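You operate a simulated robot arm through the tools that you are given. There is no shell and no other tool.

Carry out the task below with a simulated robot arm. There is one attempt and no reset: what you move stays moved.

TASK
Wipe the smear off the fixed pane, then shut and lock the window.
Fine: use the white pad and put it back; slide the fly screen back over the fixed pane. What is to be rubbed or washed off counts as gone when no trace of it is left.

It is judged by the outcome, as a careful person would: the job done as asked, and still so three seconds after it is handed in. It fails if anything else is knocked over, pushed out of place, dropped, spilled or broken.

THE ROBOT
A 6-joint arm with a two-finger gripper, fixed in place. Base frame: the origin is on the floor under the middle of its stand, x ahead of it, y to its left, z up. Units: m, rad, N and s.
It reaches about 1.572 m from its shoulder. Its first joint turns from -2.897 to 2.897 rad. Payload 2.45 kg.
The tool frame sits at the grasp point between the pads (the TCP): z along the fingers, y along the line on which they close. The tips reach 0.02 m beyond it. The gripper opens to 0.14 m; its body begins 0.168 m behind the TCP.
Orientation is told as [roll, pitch, yaw] about the base's x, y, z axes, in that order, counted from this pose: with the fingers straight down and closing along the base's y, the tool's x points along the base's -x, its y along +y and its z along -z.

THE INTERFACE
- The arm moves only by the tool move_arm. Its argument "motion" is a list of rows, each a list of 7 numbers: the shift along the tool's x, y, z in units of 150 mm (1.0 is 150 mm), then the turn, a rotation vector about the tool's x, y, z in units of 60 degrees (1.0 is 60 degrees), then the gripper command, from -1 (fully open) to 1 (shut), values between in proportion. In form: [[x, y, z, rx, ry, rz, claw], ...]. A call has 1 to 20 rows; each row is the pose to reach, as a shift and turn from the pose commanded when the call began, along the tool's axes at that moment. A call with a number of a shift or a turn outside -1 to 1 is refused whole. Each row takes 0.2 s and may step no farther than 0.05 m and 0.15 rad from the row before; otherwise, or with a gripper value out of range, the whole call is refused. A pose out of reach is approached as far as the arm can. The call stops where the force on the tool passes 90 N (or 10 N more than at its start, if that is more) or the arm is blocked; 0.2 s more then pass. Each finger travels about 0.045 m/s and halts on what it meets, pressing with about 32 N; the grip force reading is that of the motor and also rises with nothing between the fingers. The clock runs only during rows and for 0.2 s after the last one: add rows that repeat a pose to give the fingers time. It gives the time, the measured TCP pose, the force on the tool (base axes), the opening and the grip force at its end, in the units of the frame above (readings bear some noise), with the torque about the TCP (base axes, N m) and any sound that the robot's microphone picked up, and new pictures: "pictures" is both (left out), scene, wrist or none.
- Cameras (640 x 400 px; columns grow to the right, rows downward): "scene" is fixed at [0.3992, -0.6521, 1.9902]; the picture's right is [0.91, -0.41, 0.00], its down [-0.26, -0.58, -0.77] and it looks along [0.32, 0.71, -0.63] (base axes); focal length 311 px, centre (320, 200). "wrist" rides on the gripper at [0.078, 0.011, -0.209] in the tool frame; the picture's right is [-0.14, 0.99, 0.00], its down [-0.92, -0.13, -0.37] and it looks along [-0.36, -0.05, 0.93] (tool axes); focal length 280 px, centre (320, 200). There is no depth. A picture from a camera that has moved, and an enlarged one, comes with that camera's place and axes in the base frame and with its lens.
- inspect(camera, box): a new picture of the part [left, top, right, bottom] of that camera's present view, enlarged. The clock stands still meanwhile.
- sign_off(): hands the job in; it is judged then, once.

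Places have to be worked out from the pictures, the camera data and where the tool is seen. Open the gripper and draw the arm clear of the work before you hand the job in, unless the task says otherwise.

The tools are called after "Call:" as name(argument=value, ...) on one line, values as JSON. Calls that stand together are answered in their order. move_arm: Moves the arm, as the interface text tells. Its arguments: {"type":"object","properties":{"motion":{"type":"array","items":{"type":"array","items":{"type":"number"}}},"pictures":{"type":"string","enum":["both","scene","wrist","none"]}},"required":["motion"]} The other tools are called the same way: inspect (camera, box) takes an enlarged picture of a part of a camera's view; sign_off () hands the job in.

At the start:

```text
clock: 0.0
tcp_pos: [0.4973, 0.2706, 1.551]
ee_rot: [-0.001, 0.0, 0.002]
force: [-0.4, 0.1, -0.1]
torque: [-0.01, -0.01, 0.01]
opening: 0.14
grasp_force: 0.0
```

scene: 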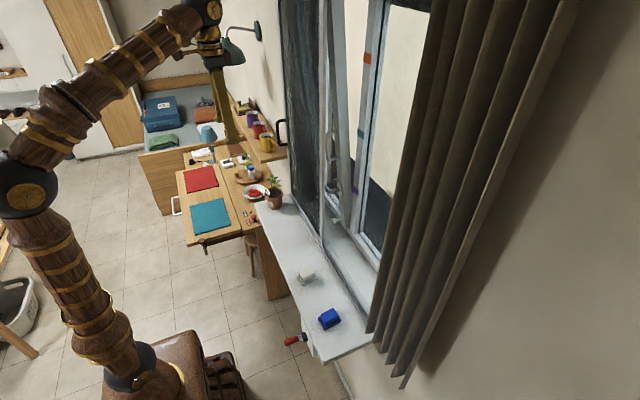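
wrist: 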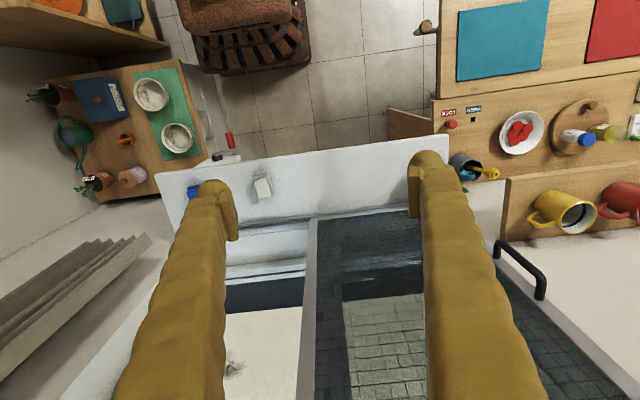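

The pictures show a sill with a white pad and a blue one, a window with a dark fly screen, and a curtain. I'll take enlarged views before moving anything.

Call:
inspect(camera="scene", box=[240, 0, 440, 125])

Call:
inspect(camera="scene", box=[240, 120, 440, 245])

Call:
inspect(camera="scene", box=[240, 240, 440, 365])

Call:
inspect(camera="wrist", box=[160, 130, 320, 230])

Call:
inspect(camera="wrist", box=[220, 200, 560, 400])

```text
3.20 times, centred on (340, 62) of scene
camera zoom: at [0.3992, -0.6521, 1.9902], right [0.91, -0.41, 0.0], down [-0.26, -0.58, -0.77], along [0.32, 0.71, -0.63], focal length 995 px, centre (256, 640)
```

zoom: 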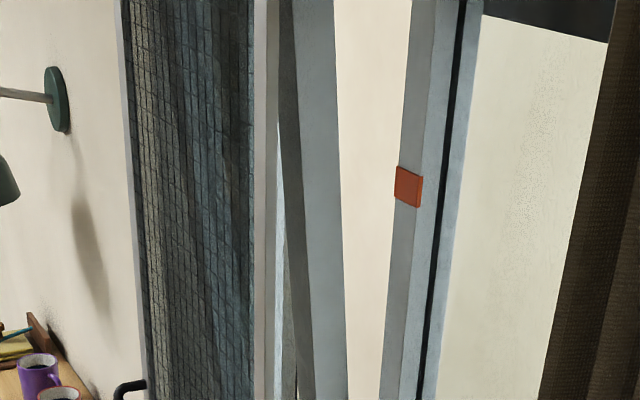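

```text
3.20 times, centred on (340, 182) of scene
camera zoom: at [0.3992, -0.6521, 1.9902], right [0.91, -0.41, 0.0], down [-0.26, -0.58, -0.77], along [0.32, 0.71, -0.63], focal length 995 px, centre (256, 256)
```

zoom: 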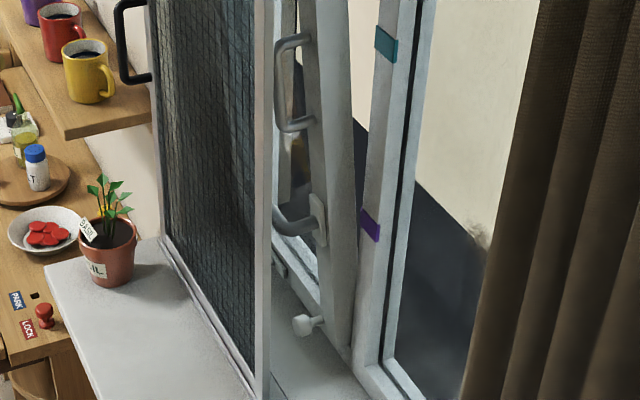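

```text
3.20 times, centred on (340, 302) of scene
camera zoom: at [0.3992, -0.6521, 1.9902], right [0.91, -0.41, 0.0], down [-0.26, -0.58, -0.77], along [0.32, 0.71, -0.63], focal length 995 px, centre (256, -128)
```

zoom: 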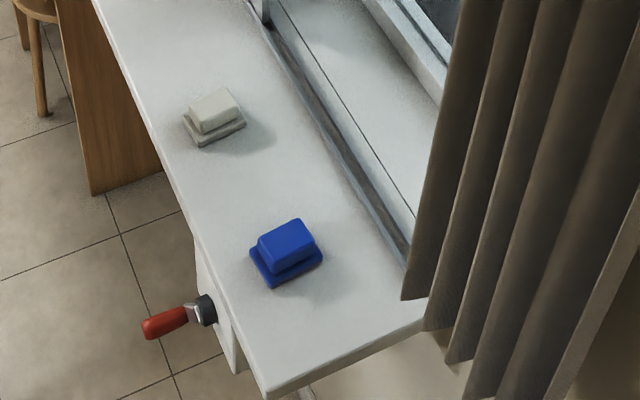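

```text
4.00 times, centred on (240, 180) of wrist
camera zoom: at [0.4185, 0.2815, 1.7598], right [0.14, 0.99, 0.0], down [0.92, -0.13, 0.37], along [0.36, -0.05, -0.93], focal length 1122 px, centre (640, 280)
```

zoom: 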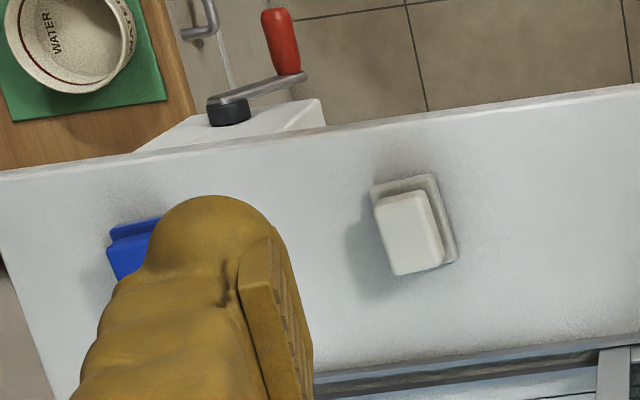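

```text
1.88 times, centred on (390, 300) of wrist
camera zoom: at [0.4185, 0.2815, 1.7598], right [0.14, 0.99, 0.0], down [0.92, -0.13, 0.37], along [0.36, -0.05, -0.93], focal length 528 px, centre (188, 12)
```

zoom: 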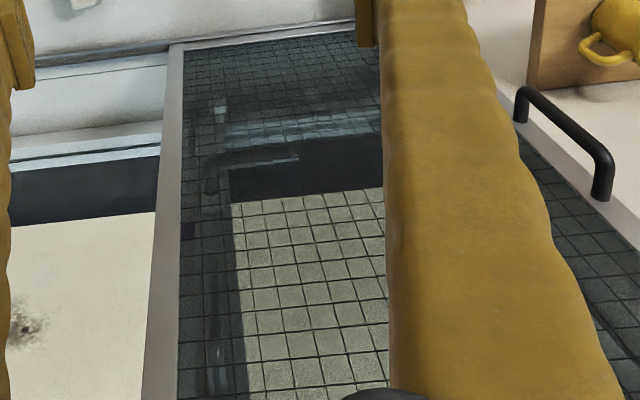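

The white pad sits at about (0.66, 0.07, 0.96), and the fly screen's rail runs along x≈0.8. The sash looks tilted in at the top. I'll pitch the gripper toward the window while drawing back, to see the pane with the wrist camera.

Call:
move_arm(motion=[[0.08, -0.12, 0, 0, -0.12, 0, -1], [0.16, -0.24, 0, 0, -0.24, 0, -1], [0.24, -0.36, 0, 0, -0.36, 0, -1], [0.32, -0.48, 0, 0, -0.48, 0, -1], [0.4, -0.6, 0, 0, -0.6, 0, -1], [0.48, -0.72, 0, 0, -0.72, 0, -1], [0.56, -0.84, 0, 0, -0.84, 0, -1], [0.64, -0.96, 0, 0, -0.96, 0, -1], [0.64, -0.96, 0, 0, -0.96, 0, -1]])

```text
clock: 2.0
tcp_pos: [0.402, 0.126, 1.5516]
ee_rot: [0.0, -1.008, -0.001]
force: [-0.3, -0.1, 0.7]
torque: [0.0, 0.0, 0.0]
opening: 0.1402
grasp_force: 0.1
camera wrist: at [0.1832, 0.1378, 1.5963], right [0.07, 0.99, 0.12], down [0.18, -0.13, 0.98], along [0.98, -0.05, -0.19], focal length 280 px, centre (320, 200)
```

scene: 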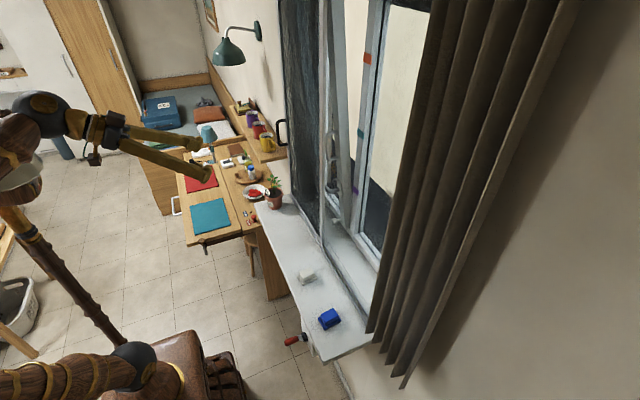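
wrist: 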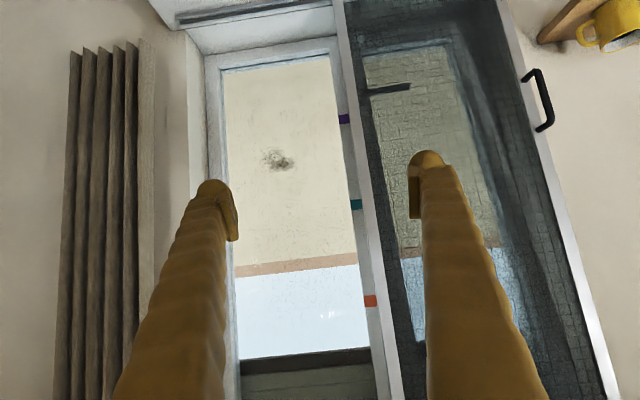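

The wrist camera (image upside down, right = +y) shows the smear on the fixed pane at roughly y≈0, z≈1.32. I'll enlarge the relevant parts.

Call:
inspect(camera="wrist", box=[200, 100, 360, 200])

Call:
inspect(camera="wrist", box=[150, 0, 390, 150])

Call:
inspect(camera="wrist", box=[330, 0, 570, 150])

Call:
inspect(camera="wrist", box=[200, 200, 520, 400])

```text
4.00 times, centred on (280, 150) of wrist
camera zoom: at [0.1832, 0.1378, 1.5963], right [0.07, 0.99, 0.12], down [0.18, -0.13, 0.98], along [0.98, -0.05, -0.19], focal length 1122 px, centre (480, 400)
```

zoom: 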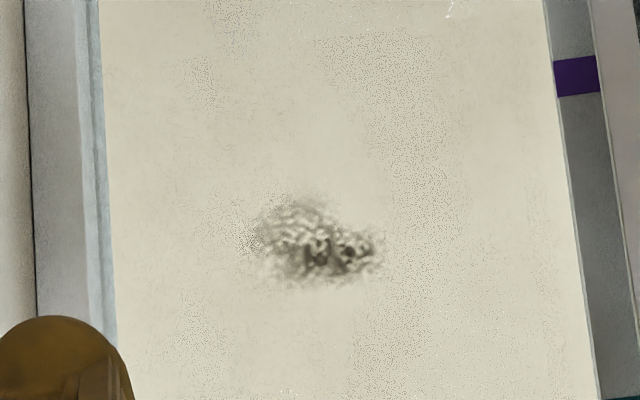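

```text
2.67 times, centred on (270, 75) of wrist
camera zoom: at [0.1832, 0.1378, 1.5963], right [0.07, 0.99, 0.12], down [0.18, -0.13, 0.98], along [0.98, -0.05, -0.19], focal length 748 px, centre (453, 533)
```

zoom: 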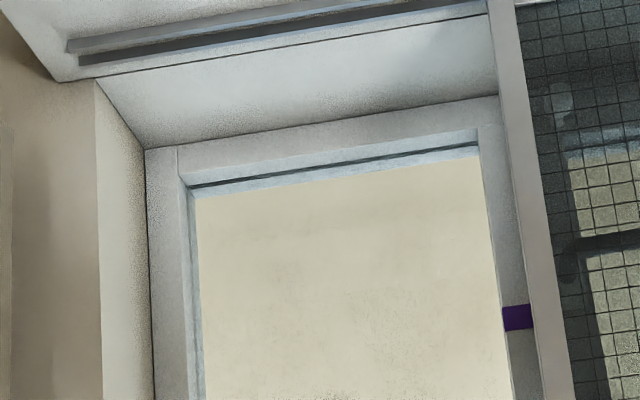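

```text
2.67 times, centred on (450, 75) of wrist
camera zoom: at [0.1832, 0.1378, 1.5963], right [0.07, 0.99, 0.12], down [0.18, -0.13, 0.98], along [0.98, -0.05, -0.19], focal length 748 px, centre (-27, 533)
```

zoom: 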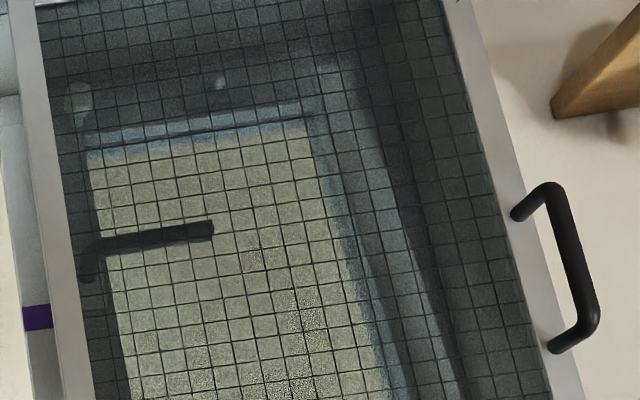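

```text
2.00 times, centred on (360, 300) of wrist
camera zoom: at [0.1832, 0.1378, 1.5963], right [0.07, 0.99, 0.12], down [0.18, -0.13, 0.98], along [0.98, -0.05, -0.19], focal length 561 px, centre (240, 0)
```

zoom: 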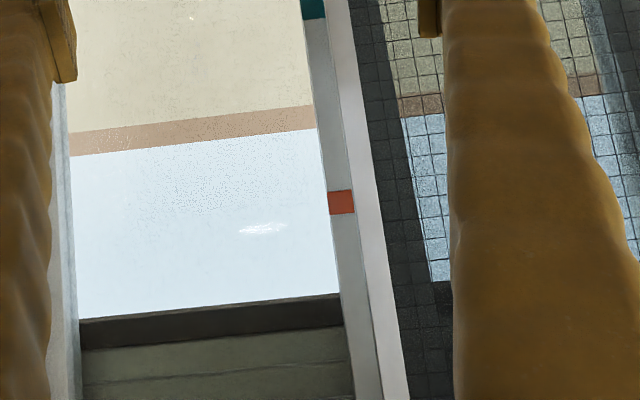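

The smear is about 8 × 6 cm on the right-hand pane, and the lever on the sash is visible through the screen. I'll swing the gripper back to vertical and move toward the white pad.

Call:
move_arm(motion=[[0.04, -0.05, 0.125, 0, 0.12, 0, -1], [0.08, -0.1, 0.25, 0, 0.24, 0, -1], [0.12, -0.15, 0.375, 0, 0.36, 0, -1], [0.16, -0.2, 0.5, 0, 0.48, 0, -1], [0.2, -0.25, 0.625, 0, 0.6, 0, -1], [0.24, -0.3, 0.75, 0, 0.72, 0, -1], [0.28, -0.35, 0.875, 0, 0.84, 0, -1], [0.3, -0.38, 1.0, 0, 0.9626, 0, -1], [0.3, -0.38, 1.0, 0, 0.9626, 0, -1]], pictures="wrist")

```text
clock: 4.0
tcp_pos: [0.5039, 0.0691, 1.4335]
ee_rot: [0.001, 0.004, 0.0]
force: [-0.7, 0.1, -0.2]
torque: [-0.03, 0.02, 0.03]
opening: 0.1401
grasp_force: 0.1
camera wrist: at [0.4261, 0.08, 1.6415], right [0.14, 0.99, 0.0], down [0.92, -0.13, 0.37], along [0.36, -0.05, -0.93], focal length 280 px, centre (320, 200)
```

wrist: 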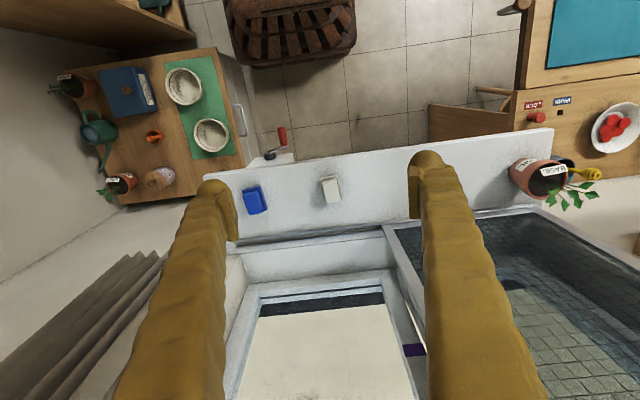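

Pad is visible straight ahead on the sill at wrist (331,190). I'll move above it at about z 1.28.

Call:
move_arm(motion=[[-0.2, 0, 0.2, 0, 0, 0, -1], [-0.4, 0, 0.4, 0, 0, 0, -1], [-0.6, 0, 0.6, 0, 0, 0, -1], [-0.8, 0, 0.8, 0, 0, 0, -1], [-1.0, 0, 1.0, 0, 0, 0, -1], [-1.0, 0, 1.0, 0, 0, 0, -1]], pictures="both")

Call:
inspect(camera="wrist", box=[240, 60, 400, 160])

```text
clock: 5.4
tcp_pos: [0.6525, 0.0685, 1.2819]
ee_rot: [0.0, 0.004, -0.001]
force: [0.6, -0.5, -0.8]
torque: [0.0, -0.01, -0.01]
opening: 0.14
grasp_force: 0.2
camera wrist: at [0.574, 0.0807, 1.4901], right [0.14, 0.99, 0.0], down [0.92, -0.13, 0.37], along [0.36, -0.05, -0.93], focal length 280 px, centre (320, 200)
```

scene: 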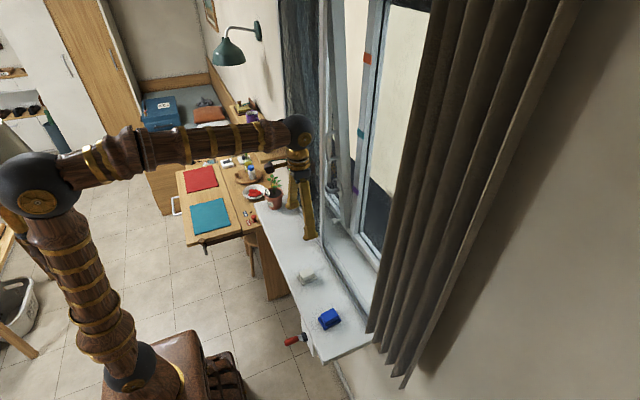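
wrist: 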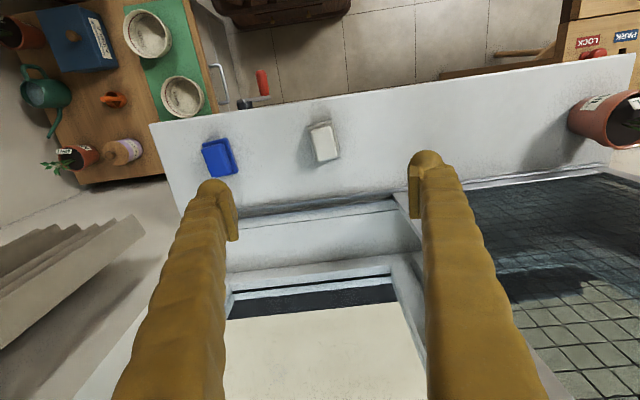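

```text
4.00 times, centred on (320, 110) of wrist
camera zoom: at [0.574, 0.0807, 1.4901], right [0.14, 0.99, 0.0], down [0.92, -0.13, 0.37], along [0.36, -0.05, -0.93], focal length 1122 px, centre (320, 560)
```

zoom: 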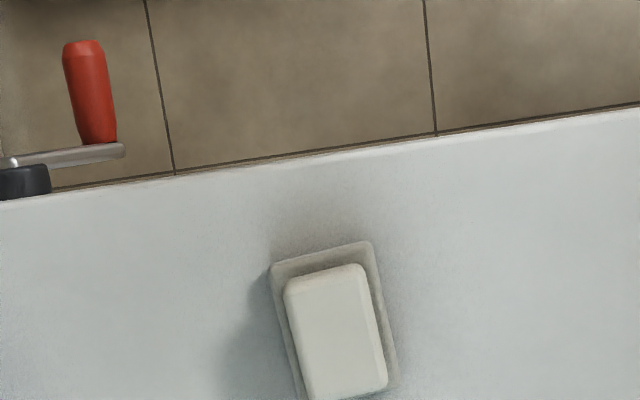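

From two views the block's centre is about (0.664, 0.0755, 0.967), yawed about +5°. I'll align above it and lower to z≈1.13 for a closer look.

Call:
move_arm(motion=[[-0.02, 0.01, 0.25, 0, 0, -0.02, -1], [-0.04, 0.02, 0.5, 0, 0, -0.04, -1], [-0.06, 0.035, 0.75, 0, 0, -0.06, -1], [-0.077, 0.047, 1.0, 0, 0, -0.083, -1], [-0.077, 0.047, 1.0, 0, 0, -0.083, -1]], pictures="both")

Call:
inspect(camera="wrist", box=[240, 100, 400, 200])

Call:
inspect(camera="scene", box=[260, 230, 356, 290])

```text
clock: 6.6
tcp_pos: [0.6643, 0.0751, 1.1316]
ee_rot: [0.002, 0.004, 0.089]
force: [-0.5, -0.4, -0.3]
torque: [-0.02, 0.01, 0.01]
opening: 0.1399
grasp_force: 0.0
camera wrist: at [0.5855, 0.0795, 1.3399], right [0.05, 1.0, 0.0], down [0.93, -0.05, 0.37], along [0.37, -0.02, -0.93], focal length 280 px, centre (320, 200)
```

scene: 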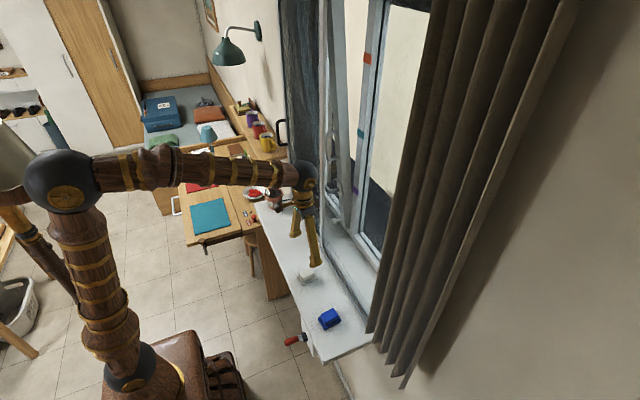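
wrist: 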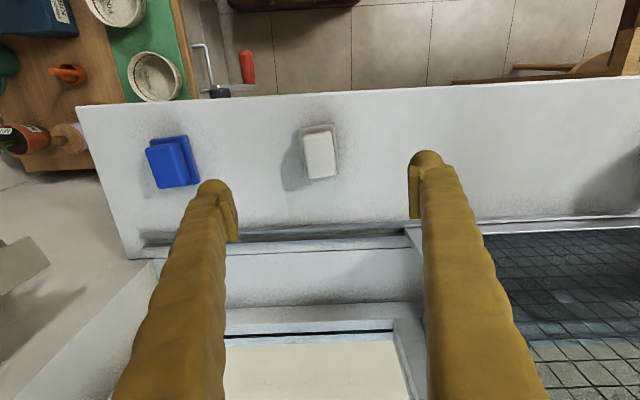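

```text
4.00 times, centred on (320, 150) of wrist
camera zoom: at [0.5855, 0.0795, 1.3399], right [0.05, 1.0, 0.0], down [0.93, -0.05, 0.37], along [0.37, -0.02, -0.93], focal length 1122 px, centre (320, 400)
```

zoom: 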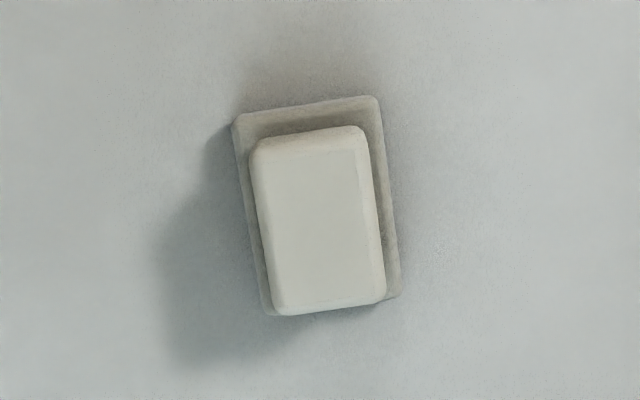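

```text
6.67 times, centred on (308, 260) of scene
camera zoom: at [0.3992, -0.6521, 1.9902], right [0.91, -0.41, 0.0], down [-0.26, -0.58, -0.77], along [0.32, 0.71, -0.63], focal length 2072 px, centre (400, -200)
```

zoom: 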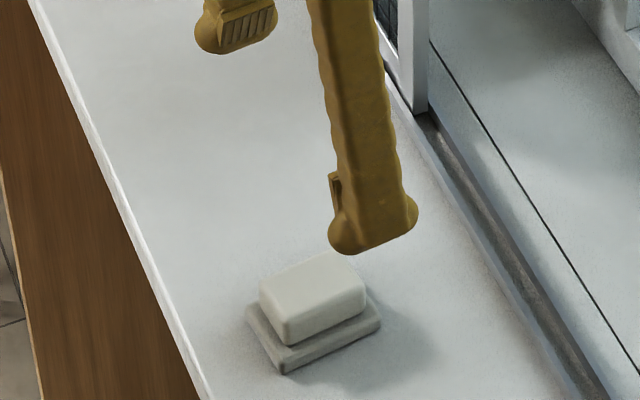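

The block is about 38 mm wide on a 50 × 67 mm base, centred near (0.669, 0.0745) and aligned with my yaw. I'll lower to z≈0.982, keeping the fingers wide around it.

Call:
move_arm(motion=[[-0.01, 0, 0.25, 0, 0, 0, -1], [-0.02, 0, 0.5, 0, 0, 0, -1], [-0.033, 0, 0.75, 0, 0, 0, -0.7], [-0.033, 0, 0.9, 0, 0, 0, -0.4], [-0.033, 0, 1.0, 0, 0, 0, -0.1], [-0.033, 0, 1.0, 0, 0, 0, -0.1], [-0.033, 0, 1.0, 0, 0, 0, -0.1]], pictures="both")

Call:
inspect(camera="wrist", box=[240, 120, 400, 220])

Call:
inspect(camera="scene", box=[260, 230, 356, 290])

```text
clock: 8.2
tcp_pos: [0.6683, 0.0762, 0.9821]
ee_rot: [0.0, 0.003, 0.088]
force: [0.0, 0.7, -0.1]
torque: [-0.01, -0.01, -0.01]
opening: 0.0768
grasp_force: 0.2
camera wrist: at [0.5896, 0.081, 1.1912], right [0.05, 1.0, 0.0], down [0.93, -0.05, 0.37], along [0.37, -0.02, -0.93], focal length 280 px, centre (320, 200)
```

scene: 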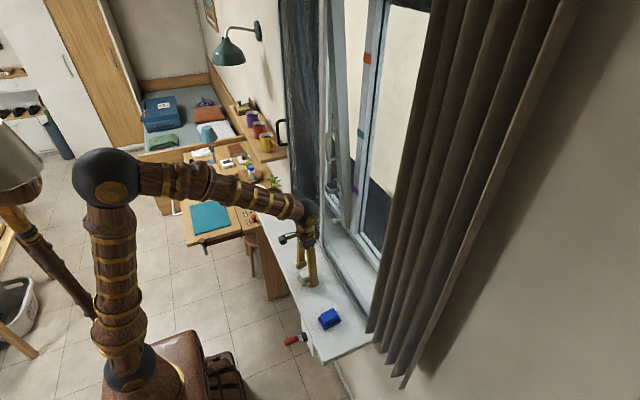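
wrist: 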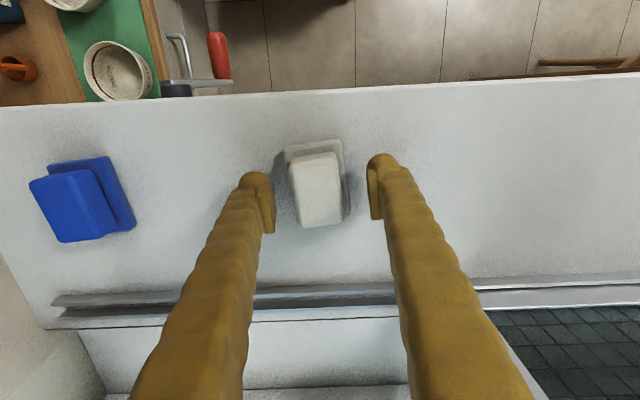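

```text
4.00 times, centred on (320, 170) of wrist
camera zoom: at [0.5896, 0.081, 1.1912], right [0.05, 1.0, 0.0], down [0.93, -0.05, 0.37], along [0.37, -0.02, -0.93], focal length 1122 px, centre (320, 320)
```

zoom: 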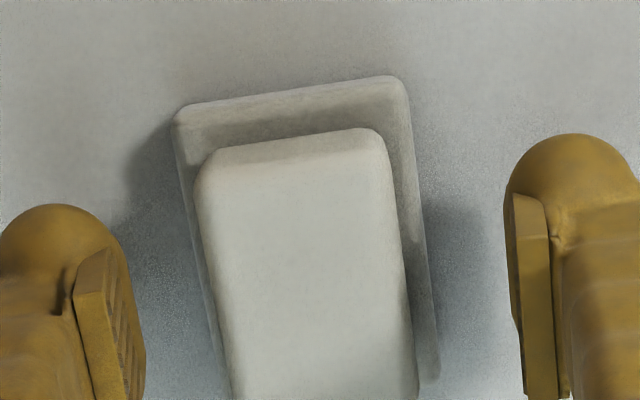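

```text
6.67 times, centred on (308, 260) of scene
camera zoom: at [0.3992, -0.6521, 1.9902], right [0.91, -0.41, 0.0], down [-0.26, -0.58, -0.77], along [0.32, 0.71, -0.63], focal length 2072 px, centre (400, -200)
```

zoom: 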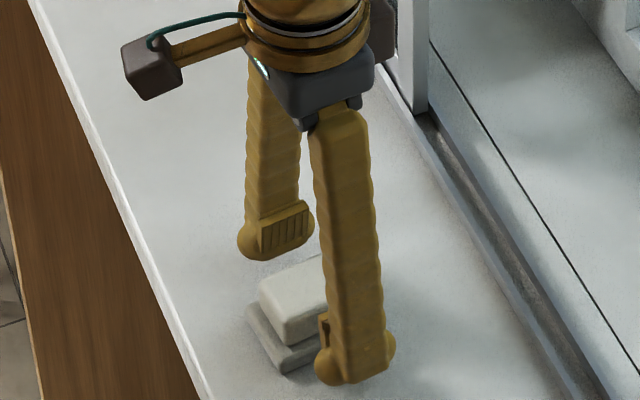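

Block top is about z 0.96 and its base top about 0.932. I'll lower 22 mm so that the tips sit just above the base plate, then close on the block.

Call:
move_arm(motion=[[0, -0.01, 0.05, 0, 0, 0, -0.1], [0, -0.01, 0.1, 0, 0, 0, -0.1], [0, -0.01, 0.147, 0, 0, 0, -0.1], [0, -0.01, 0.147, 0, 0, 0, -0.1]], pictures="scene")

Call:
inspect(camera="scene", box=[276, 255, 340, 295])

Call:
inspect(camera="wrist", box=[240, 120, 400, 220])

```text
clock: 9.0
tcp_pos: [0.6697, 0.0742, 0.9684]
ee_rot: [0.0, -0.003, 0.087]
force: [-15.9, -0.4, 22.4]
torque: [-0.06, 0.33, -0.07]
opening: 0.0769
grasp_force: 0.1
stopped in row 4: the force on the tool passed its limit at 111 N (the readings are from after the stop); the commanded pose is now the measured one
```

scene: 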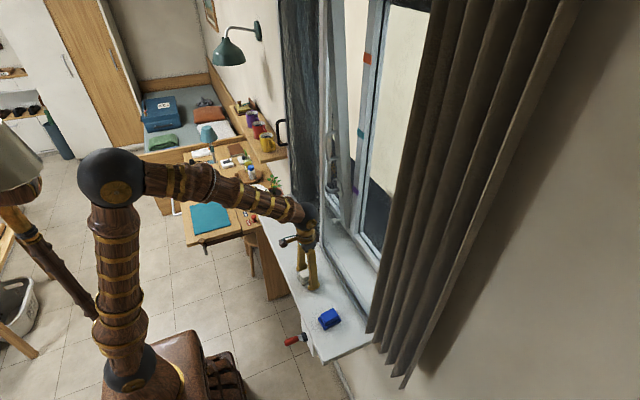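

```text
10.00 times, centred on (308, 275) of scene
camera zoom: at [0.3992, -0.6521, 1.9902], right [0.91, -0.41, 0.0], down [-0.26, -0.58, -0.77], along [0.32, 0.71, -0.63], focal length 3108 px, centre (440, -550)
```

zoom: 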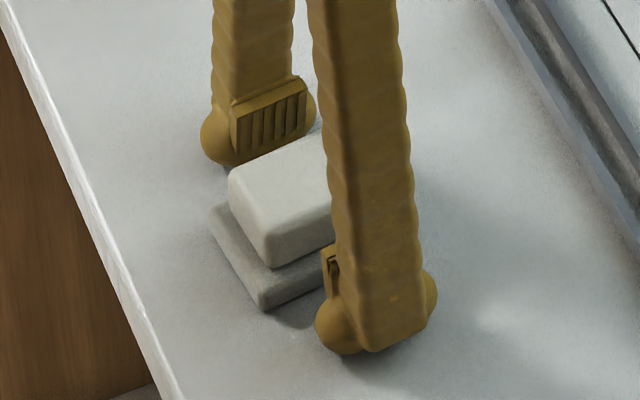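

```text
4.00 times, centred on (320, 170) of wrist
camera zoom: at [0.5894, 0.0796, 1.1758], right [0.05, 1.0, 0.0], down [0.93, -0.05, 0.37], along [0.37, -0.02, -0.93], focal length 1122 px, centre (320, 320)
```

zoom: 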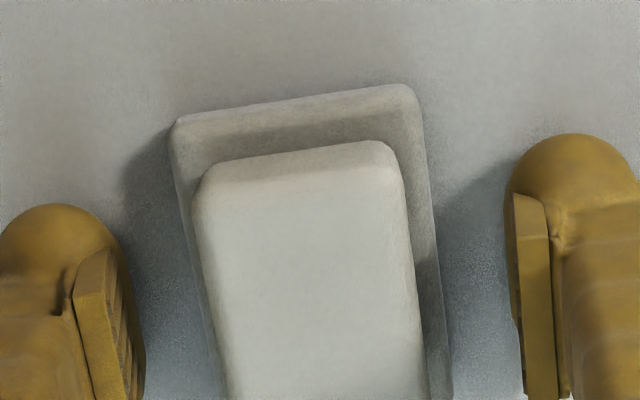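

The tips met the sill, so the sill is at z≈0.947 and the base top about 0.96. I'll raise by about 15 mm so the tips clear the base plate, and check.

Call:
move_arm(motion=[[0, 0, -0.05, 0, 0, 0, -0.1], [0, 0, -0.1, 0, 0, 0, -0.1], [0, 0, -0.1, 0, 0, 0, -0.1]], pictures="none")

Call:
inspect(camera="scene", box=[276, 255, 340, 295])

Call:
inspect(camera="wrist", box=[240, 120, 400, 220])

```text
clock: 9.8
tcp_pos: [0.6721, 0.0754, 0.9805]
ee_rot: [0.001, -0.002, 0.087]
force: [-0.2, 0.2, 0.0]
torque: [0.0, 0.0, 0.0]
opening: 0.0769
grasp_force: 0.0
```

```text
10.00 times, centred on (308, 275) of scene
camera zoom: at [0.3992, -0.6521, 1.9902], right [0.91, -0.41, 0.0], down [-0.26, -0.58, -0.77], along [0.32, 0.71, -0.63], focal length 3108 px, centre (440, -550)
```

zoom: 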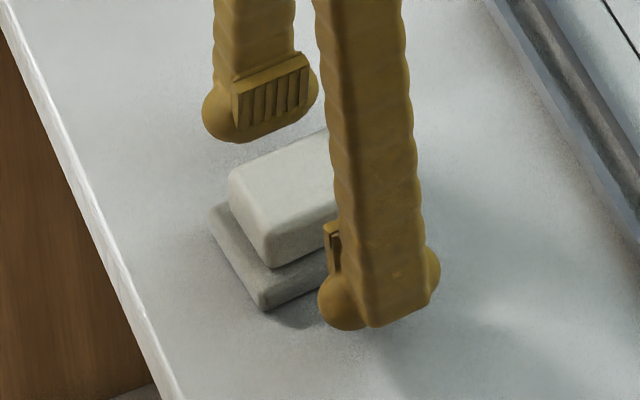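

```text
4.00 times, centred on (320, 170) of wrist
camera zoom: at [0.5909, 0.0799, 1.1899], right [0.05, 1.0, 0.0], down [0.93, -0.05, 0.37], along [0.37, -0.02, -0.93], focal length 1122 px, centre (320, 320)
```

zoom: 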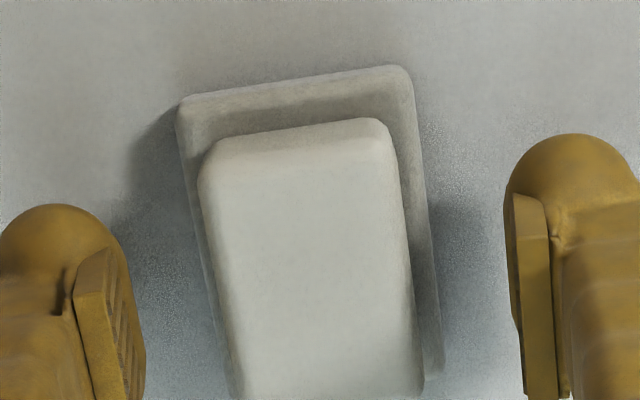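

The tips are just at the base-plate level; I'll raise 6 mm more, recentre slightly (−5.5 mm in x, −2 mm in y), and close on the block.

Call:
move_arm(motion=[[0.037, -0.013, -0.04, 0, 0, 0, -0.1], [0.037, -0.013, -0.04, 0, 0, 0, -0.1], [0.037, -0.013, -0.04, 0, 0, 0, 0.5], [0.037, -0.013, -0.04, 0, 0, 0, 1], [0.037, -0.013, -0.04, 0, 0, 0, 1], [0.037, -0.013, -0.04, 0, 0, 0, 1], [0.037, -0.013, -0.04, 0, 0, 0, 1]], pictures="none")

Call:
inspect(camera="scene", box=[276, 255, 340, 295])

Call:
inspect(camera="wrist", box=[240, 120, 400, 220])

```text
clock: 11.4
tcp_pos: [0.6666, 0.0727, 0.9879]
ee_rot: [0.0, -0.001, 0.088]
force: [-0.2, -1.2, 1.6]
torque: [-0.04, -0.01, 0.03]
opening: 0.0368
grasp_force: 32.1
```

```text
10.00 times, centred on (308, 275) of scene
camera zoom: at [0.3992, -0.6521, 1.9902], right [0.91, -0.41, 0.0], down [-0.26, -0.58, -0.77], along [0.32, 0.71, -0.63], focal length 3108 px, centre (440, -550)
```

zoom: 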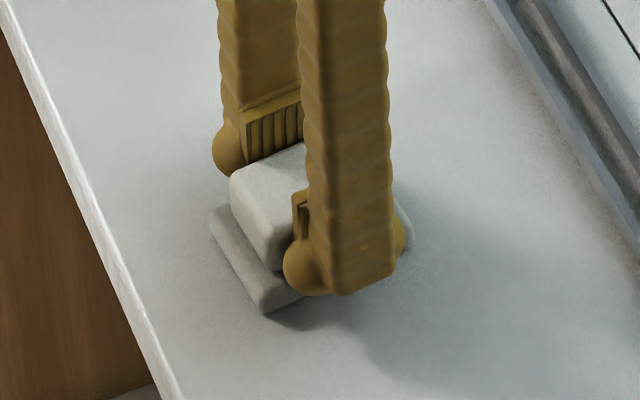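

```text
4.00 times, centred on (320, 170) of wrist
camera zoom: at [0.5853, 0.0775, 1.1958], right [0.05, 1.0, 0.0], down [0.93, -0.05, 0.37], along [0.37, -0.02, -0.93], focal length 1122 px, centre (320, 320)
```

zoom: 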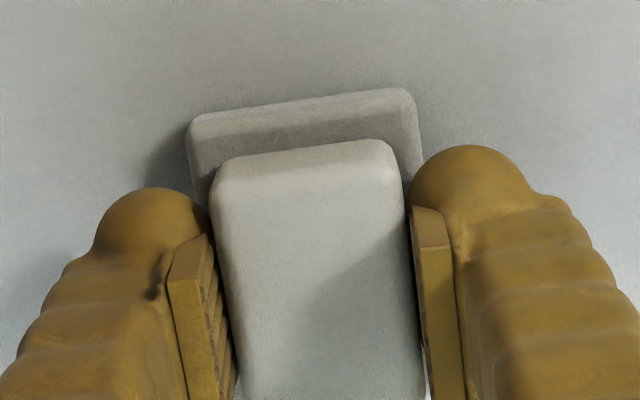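

The block is held firmly (opening 0.0368, 32 N), and I'll note the pose (0.6666, 0.0727, 0.988, yaw 0.088) for putting it back. Now I lift it straight up.

Call:
move_arm(motion=[[0, 0, -0.1, 0, 0, 0, 1], [0, 0, -0.3, 0, 0, 0, 1], [0, 0, -0.55, 0, 0, 0, 1], [0, 0, -0.8, 0, 0, 0, 1], [0, 0, -1.0, 0, 0, 0, 1], [0, 0, -1.0, 0, 0, 0, 1]], pictures="both")

```text
clock: 12.8
tcp_pos: [0.6637, 0.0747, 1.1395]
ee_rot: [0.0, -0.002, 0.086]
force: [-0.1, 0.5, -1.2]
torque: [-0.03, -0.02, 0.02]
opening: 0.0365
grasp_force: 31.9
camera wrist: at [0.5839, 0.0789, 1.3473], right [0.05, 1.0, 0.0], down [0.93, -0.05, 0.37], along [0.37, -0.02, -0.93], focal length 280 px, centre (320, 200)
```

scene: 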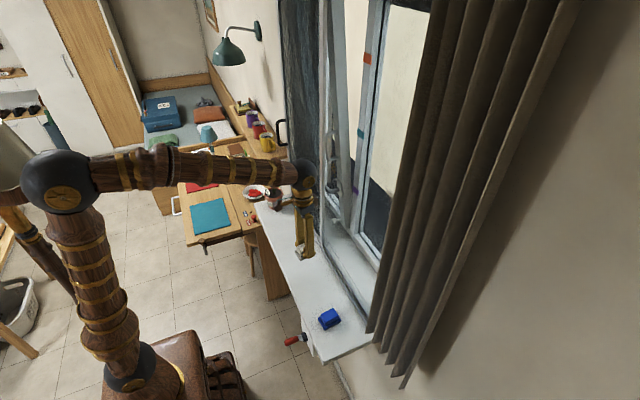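
wrist: 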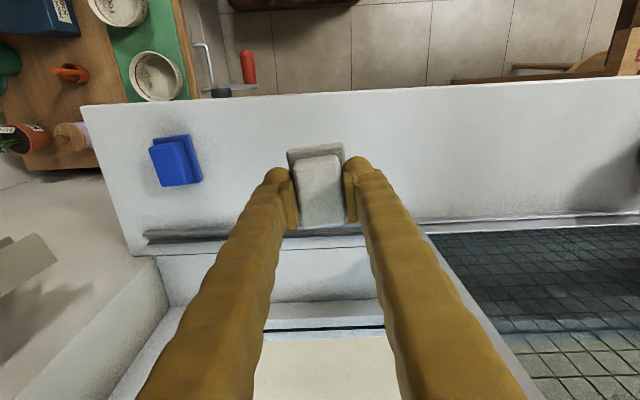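

The pad came up cleanly. Next I pitch the gripper up by about 58° while rising and easing back.

Call:
move_arm(motion=[[0.06, -0.05, -0.1, 0, -0.12, 0, 1], [0.12, -0.1, -0.2, 0, -0.24, 0, 1], [0.18, -0.15, -0.3, 0, -0.36, 0, 1], [0.24, -0.2, -0.4, 0, -0.48, 0, 1], [0.3, -0.25, -0.5, 0, -0.6, 0, 1], [0.36, -0.3, -0.6, 0, -0.72, 0, 1], [0.42, -0.35, -0.7, 0, -0.84, 0, 1], [0.48, -0.4, -0.8, 0, -0.96, 0, 1], [0.48, -0.4, -0.8, 0, -0.96, 0, 1]], pictures="both")

```text
clock: 14.8
tcp_pos: [0.598, 0.0059, 1.2582]
ee_rot: [0.001, -1.009, 0.085]
force: [0.2, -0.8, -0.6]
torque: [-0.03, 0.01, 0.02]
opening: 0.0366
grasp_force: 31.9
camera wrist: at [0.3789, -0.0005, 1.3026], right [-0.01, 0.99, 0.12], down [0.19, -0.11, 0.98], along [0.98, 0.03, -0.19], focal length 280 px, centre (320, 200)
```

scene: 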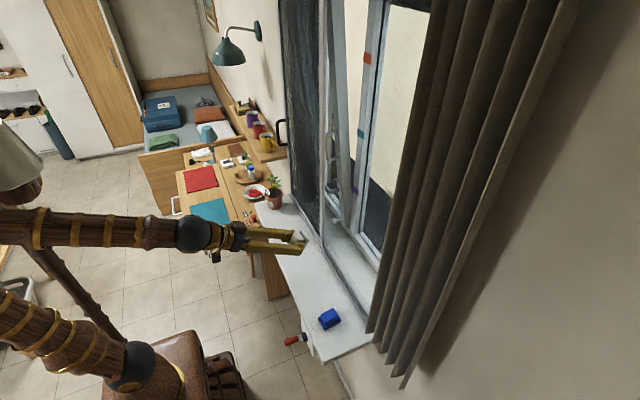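
wrist: 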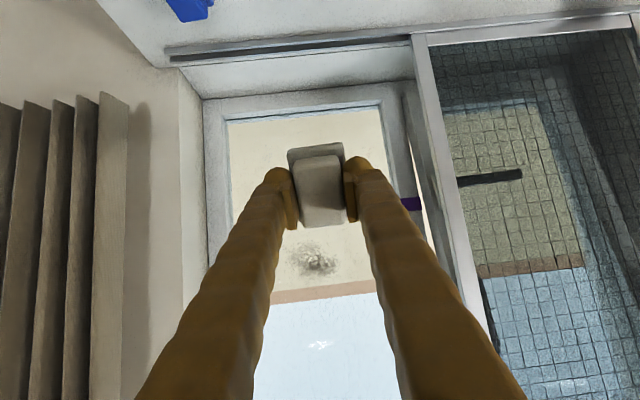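

Triangulating the smear from the two views puts the pane at x≈0.942 and the smear centre at y≈−0.007, z≈1.316. I'll square the gripper to the pane and move up in front of the smear.

Call:
move_arm(motion=[[-0.16, -0.031, 0.133, 0.013, -0.089, 0.004, 1], [-0.32, -0.063, 0.266, 0.026, -0.179, 0.008, 1], [-0.48, -0.094, 0.4, 0.04, -0.268, 0.011, 1], [-0.64, -0.125, 0.533, 0.053, -0.358, 0.015, 1], [-0.8, -0.157, 0.666, 0.066, -0.447, 0.019, 1], [-0.961, -0.188, 0.799, 0.079, -0.5367, 0.0228, 1], [-0.961, -0.188, 0.799, 0.079, -0.5367, 0.0228, 1]], pictures="both")

```text
clock: 16.4
tcp_pos: [0.7657, -0.0451, 1.3111]
ee_rot: [0.009, -1.541, 0.031]
force: [-0.3, -0.1, -0.6]
torque: [0.0, -0.01, 0.01]
opening: 0.0363
grasp_force: 32.3
out of reach, approached as far as the arm can: row 2, 4, 5, 6, 7
camera wrist: at [0.5534, -0.0426, 1.238], right [-0.04, 0.99, 0.14], down [-0.33, -0.14, 0.93], along [0.94, -0.01, 0.34], focal length 280 px, centre (320, 200)
```

scene: 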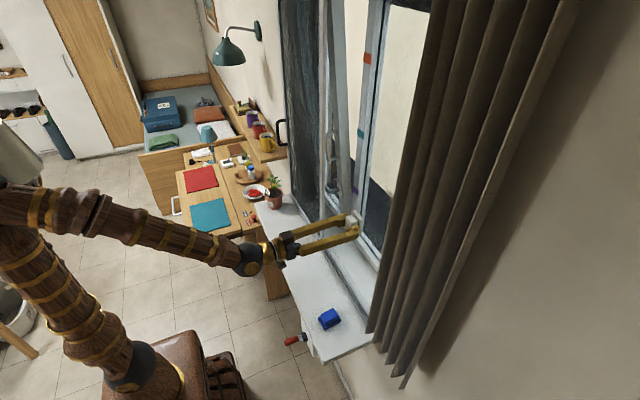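
wrist: 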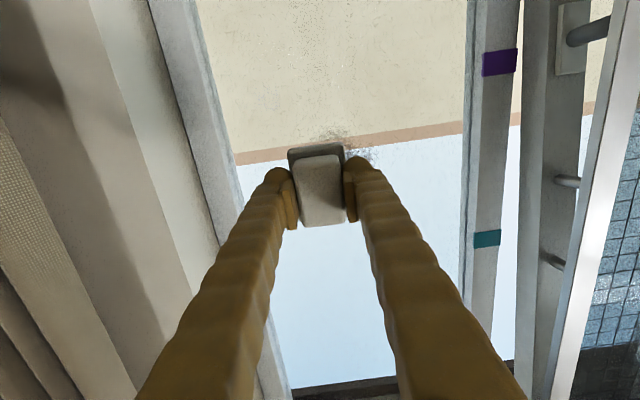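

The arm reported trouble reaching that pose exactly (perhaps a wrist singularity, forearm almost in line with the tool). I'll hold for a couple of rows to see where the commanded pose stands.

Call:
move_arm(motion=[[0, 0, 0, 0, 0, 0, 1], [0, 0, 0, 0, 0, 0, 1]], pictures="none")

```text
clock: 17.0
tcp_pos: [0.7659, -0.0457, 1.3104]
ee_rot: [0.007, -1.537, 0.033]
force: [0.2, 0.0, -0.8]
torque: [0.01, 0.02, 0.0]
opening: 0.0363
grasp_force: 32.0
```

It holds steady at (0.766, −0.046, 1.310). Now I try a plain shift of +38 mm in y toward the smear centre.

Call:
move_arm(motion=[[0, 0.08, 0, 0, 0, 0, 1], [0, 0.16, 0, 0, 0, 0, 1], [0, 0.253, 0, 0, 0, 0, 1], [0, 0.253, 0, 0, 0, 0, 1]], pictures="wrist")

```text
clock: 18.0
tcp_pos: [0.7658, -0.0455, 1.3102]
ee_rot: [0.009, -1.537, 0.034]
force: [0.0, 0.2, 0.5]
torque: [0.01, 0.03, -0.01]
opening: 0.0366
grasp_force: 32.1
out of reach, approached as far as the arm can: row 1, 2, 3, 4
camera wrist: at [0.5531, -0.0424, 1.238], right [-0.04, 0.99, 0.14], down [-0.33, -0.14, 0.93], along [0.94, -0.01, 0.33], focal length 280 px, centre (320, 200)
```

wrist: 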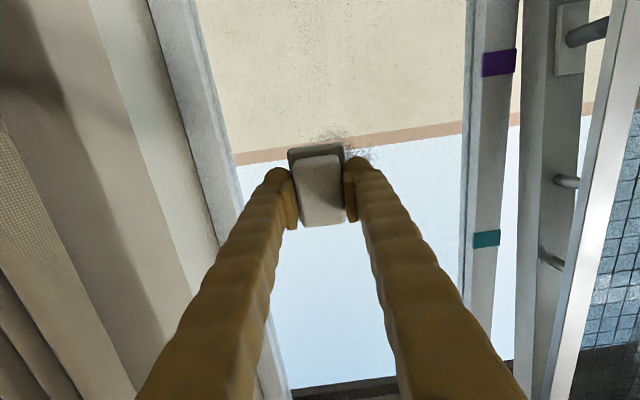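

Movement toward +y is blocked entirely, which looks like the forearm roll joint sitting at a limit after flipping past the wrist-aligned pose. I'll back out, pitch down again with a yaw offset to let it unwind, then cross alignment with the tool exactly in the arm's own plane (y=0, yaw=0).

Call:
move_arm(motion=[[0, 0.0, -0.1, -0.06, 0.06, 0, 1], [0, 0.0, -0.2, -0.12, 0.12, 0, 1], [0, 0.0, -0.3, -0.18, 0.2, 0, 1], [0, 0.0, -0.4, -0.2, 0.3, 0, 1], [0, 0.0, -0.5, -0.2, 0.4, 0, 1], [0, 0.0, -0.6, -0.2, 0.5, 0, 1], [0, 0.0, -0.7, -0.2, 0.6, 0, 1], [0, 0.0, -0.8, -0.2, 0.7, 0, 1], [0, 0.0, -0.9, -0.2, 0.8, 0, 1], [0, 0.0, -1.0, -0.2, 0.9, 0, 1], [0, 0.0, -1.0, -0.2, 0.9, 0, 1]], pictures="both")

```text
clock: 20.4
tcp_pos: [0.6157, -0.047, 1.3127]
ee_rot: [0.114, -0.629, 0.115]
force: [0.1, 0.5, -0.6]
torque: [0.0, 0.02, 0.02]
opening: 0.0366
grasp_force: 32.0
camera wrist: at [0.4321, -0.08, 1.4345], right [-0.07, 0.98, 0.17], down [0.55, -0.11, 0.83], along [0.83, 0.15, -0.54], focal length 280 px, centre (320, 200)
```

scene: 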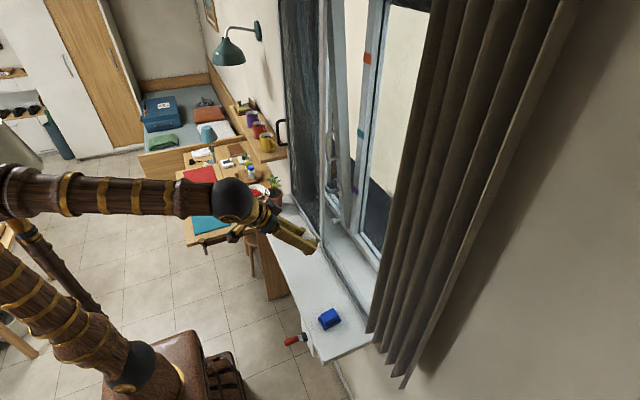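
wrist: 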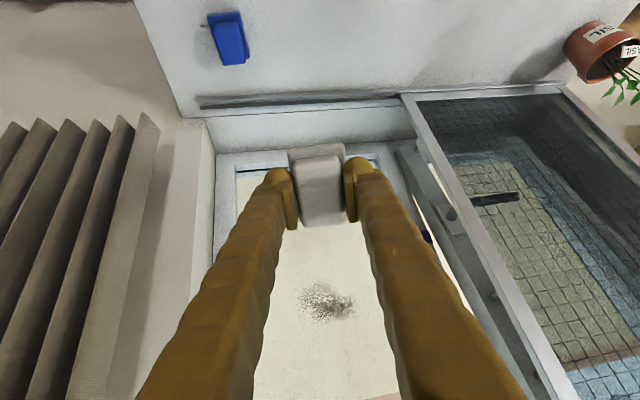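

Unwound without complaint. Now I square up in the arm's plane: y=0, roll and yaw to zero, pitch unchanged at −0.63.

Call:
move_arm(motion=[[-0.007, 0.077, 0.014, 0.043, -0.001, 0.022, 1], [-0.015, 0.154, 0.028, 0.087, -0.002, 0.044, 1], [-0.022, 0.23, 0.042, 0.13, -0.004, 0.066, 1], [-0.029, 0.307, 0.056, 0.1734, -0.005, 0.0888, 1], [-0.029, 0.307, 0.056, 0.1734, -0.005, 0.0888, 1]], pictures="none")

```text
clock: 21.6
tcp_pos: [0.617, 0.001, 1.3124]
ee_rot: [0.0, -0.629, 0.001]
force: [-0.8, -0.1, -1.6]
torque: [-0.04, -0.01, -0.01]
opening: 0.0367
grasp_force: 32.2
```

Exactly square now. I'll pitch the remaining 0.94 rad to level while going forward to x≈0.75, all within the plane.

Call:
move_arm(motion=[[-0.09, 0, 0.065, 0, -0.1, 0, 1], [-0.18, 0, 0.13, 0, -0.2, 0, 1], [-0.27, 0, 0.195, 0, -0.3, 0, 1], [-0.36, 0, 0.26, 0, -0.4, 0, 1], [-0.45, 0, 0.325, 0, -0.5, 0, 1], [-0.54, 0, 0.39, 0, -0.6, 0, 1], [-0.63, 0, 0.455, 0, -0.7, 0, 1], [-0.72, 0, 0.52, 0, -0.8, 0, 1], [-0.72, 0, 0.52, 0, -0.9, 0, 1], [-0.72, 0, 0.52, 0, -0.9, 0, 1]], pictures="both")

```text
clock: 23.8
tcp_pos: [0.7498, 0.0001, 1.3104]
ee_rot: [-2.865, -1.569, 2.866]
force: [0.1, 0.0, -0.2]
torque: [0.03, 0.01, 0.0]
opening: 0.0364
grasp_force: 32.2
camera wrist: at [0.5396, 0.0116, 1.2324], right [0.0, 0.99, 0.14], down [-0.37, -0.13, 0.92], along [0.93, -0.05, 0.37], focal length 280 px, centre (320, 200)
```

scene: 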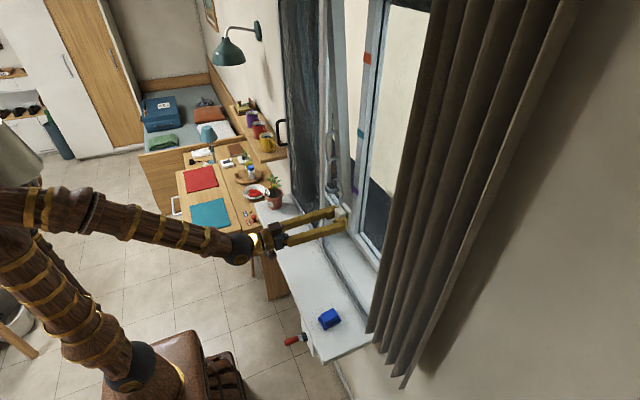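
wrist: 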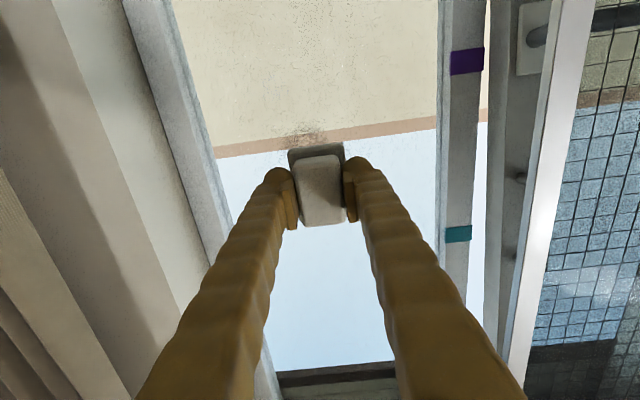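

Level and square, no reach complaint. I'll advance 120 mm toward the pane, centring on the smear, which leaves about 30 mm to go.

Call:
move_arm(motion=[[-0.01, -0.01, 0.2, 0, 0, 0, 1], [-0.02, -0.02, 0.4, 0, 0, 0, 1], [-0.03, -0.035, 0.6, 0, 0, 0, 1], [-0.037, -0.047, 0.8, 0, 0, 0, 1], [-0.037, -0.047, 0.8, 0, 0, 0, 1]], pictures="both")

Call:
inspect(camera="scene", box=[300, 140, 428, 220])

```text
clock: 25.0
tcp_pos: [0.8687, -0.0049, 1.3168]
ee_rot: [-2.748, -1.572, 2.749]
force: [0.5, 0.6, -0.2]
torque: [0.01, 0.03, -0.05]
opening: 0.0364
grasp_force: 32.3
camera wrist: at [0.6594, 0.0061, 1.2371], right [0.0, 0.99, 0.14], down [-0.37, -0.13, 0.92], along [0.93, -0.05, 0.37], focal length 280 px, centre (320, 200)
```

scene: 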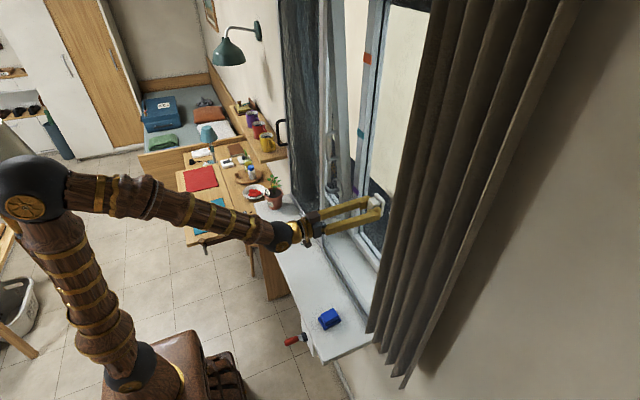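
wrist: 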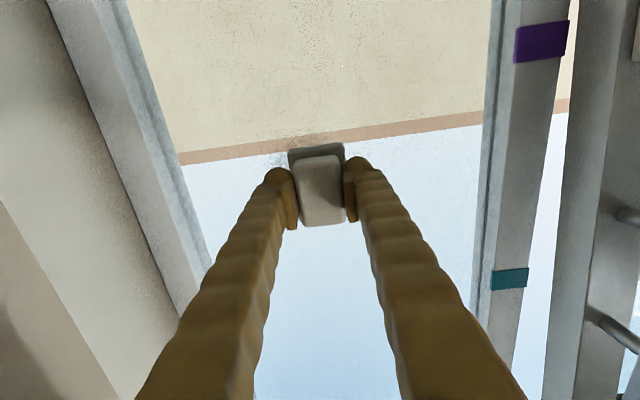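

```text
5.00 times, centred on (364, 180) of scene
camera zoom: at [0.3992, -0.6521, 1.9902], right [0.91, -0.41, 0.0], down [-0.26, -0.58, -0.77], along [0.32, 0.71, -0.63], focal length 1554 px, centre (100, 300)
```

zoom: 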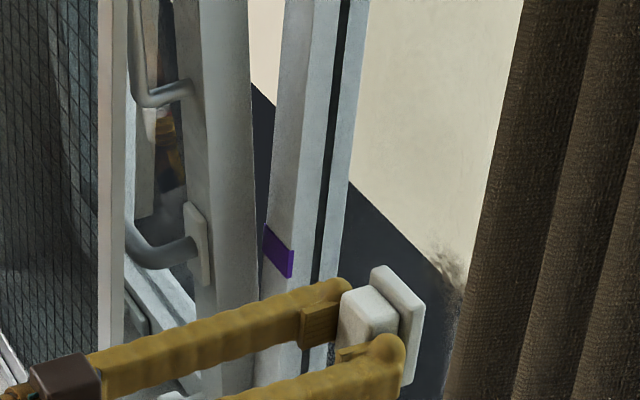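

Pad face should be about 30 mm short of the glass. I'll advance 24 mm, then feel for contact in small steps.

Call:
move_arm(motion=[[0, 0, 0.05, 0, 0, 0, 1], [0, 0, 0.1, 0, 0, 0, 1], [0, 0, 0.13, 0, 0, 0, 1], [0, 0, 0.16, 0, 0, 0, 1]], pictures="none")

Call:
move_arm(motion=[[0, 0, 0.013, 0, 0, 0, 1], [0, 0, 0.02, 0, 0, 0, 1]], pictures="none")

```text
clock: 26.0
tcp_pos: [0.8926, -0.0057, 1.318]
ee_rot: [-1.937, -1.571, 1.937]
force: [0.0, 0.0, -1.0]
torque: [0.03, 0.01, 0.0]
opening: 0.0365
grasp_force: 31.4
```

```text
clock: 26.6
tcp_pos: [0.896, -0.0059, 1.3185]
ee_rot: [-2.526, -1.57, 2.525]
force: [0.8, 0.1, -0.3]
torque: [0.01, -0.01, 0.03]
opening: 0.0363
grasp_force: 31.9
```

No contact yet at TCP x=0.896. I continue in 2 mm steps.

Call:
move_arm(motion=[[0, 0, 0.013, 0, 0, 0, 1], [0, 0, 0.027, 0, 0, 0, 1]], pictures="none")

```text
clock: 27.2
tcp_pos: [0.9001, -0.0068, 1.318]
ee_rot: [-2.401, -1.57, 2.401]
force: [0.5, 0.2, -0.1]
torque: [0.0, 0.02, -0.05]
opening: 0.0363
grasp_force: 31.9
```

Call:
inspect(camera="scene", box=[340, 165, 436, 225])

Call:
inspect(camera="wrist", box=[230, 90, 410, 202])

```text
6.67 times, centred on (388, 195) of scene
camera zoom: at [0.3992, -0.6521, 1.9902], right [0.91, -0.41, 0.0], down [-0.26, -0.58, -0.77], along [0.32, 0.71, -0.63], focal length 2072 px, centre (-133, 233)
```

zoom: 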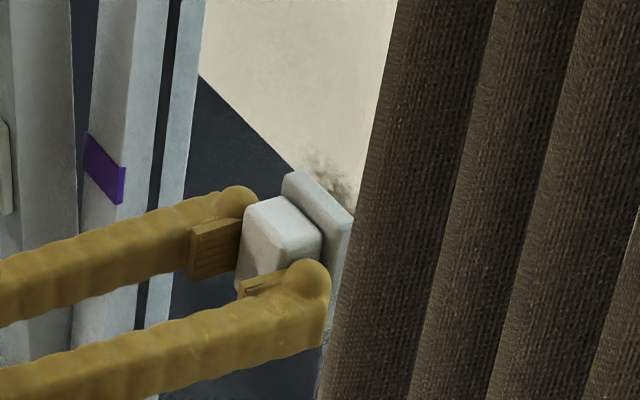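

```text
3.56 times, centred on (320, 146) of wrist
camera zoom: at [0.6911, 0.005, 1.239], right [0.0, 0.99, 0.14], down [-0.37, -0.13, 0.92], along [0.93, -0.05, 0.37], focal length 997 px, centre (320, 392)
```

zoom: 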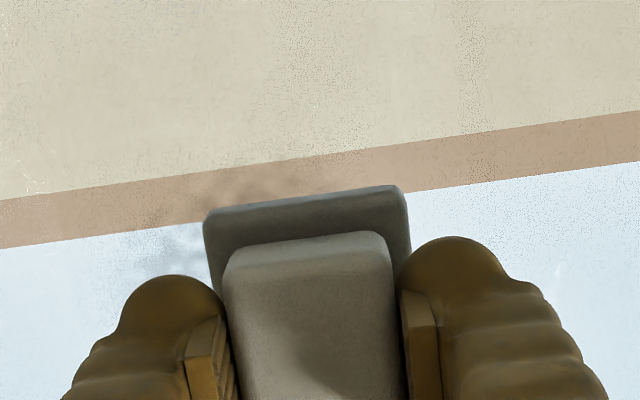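

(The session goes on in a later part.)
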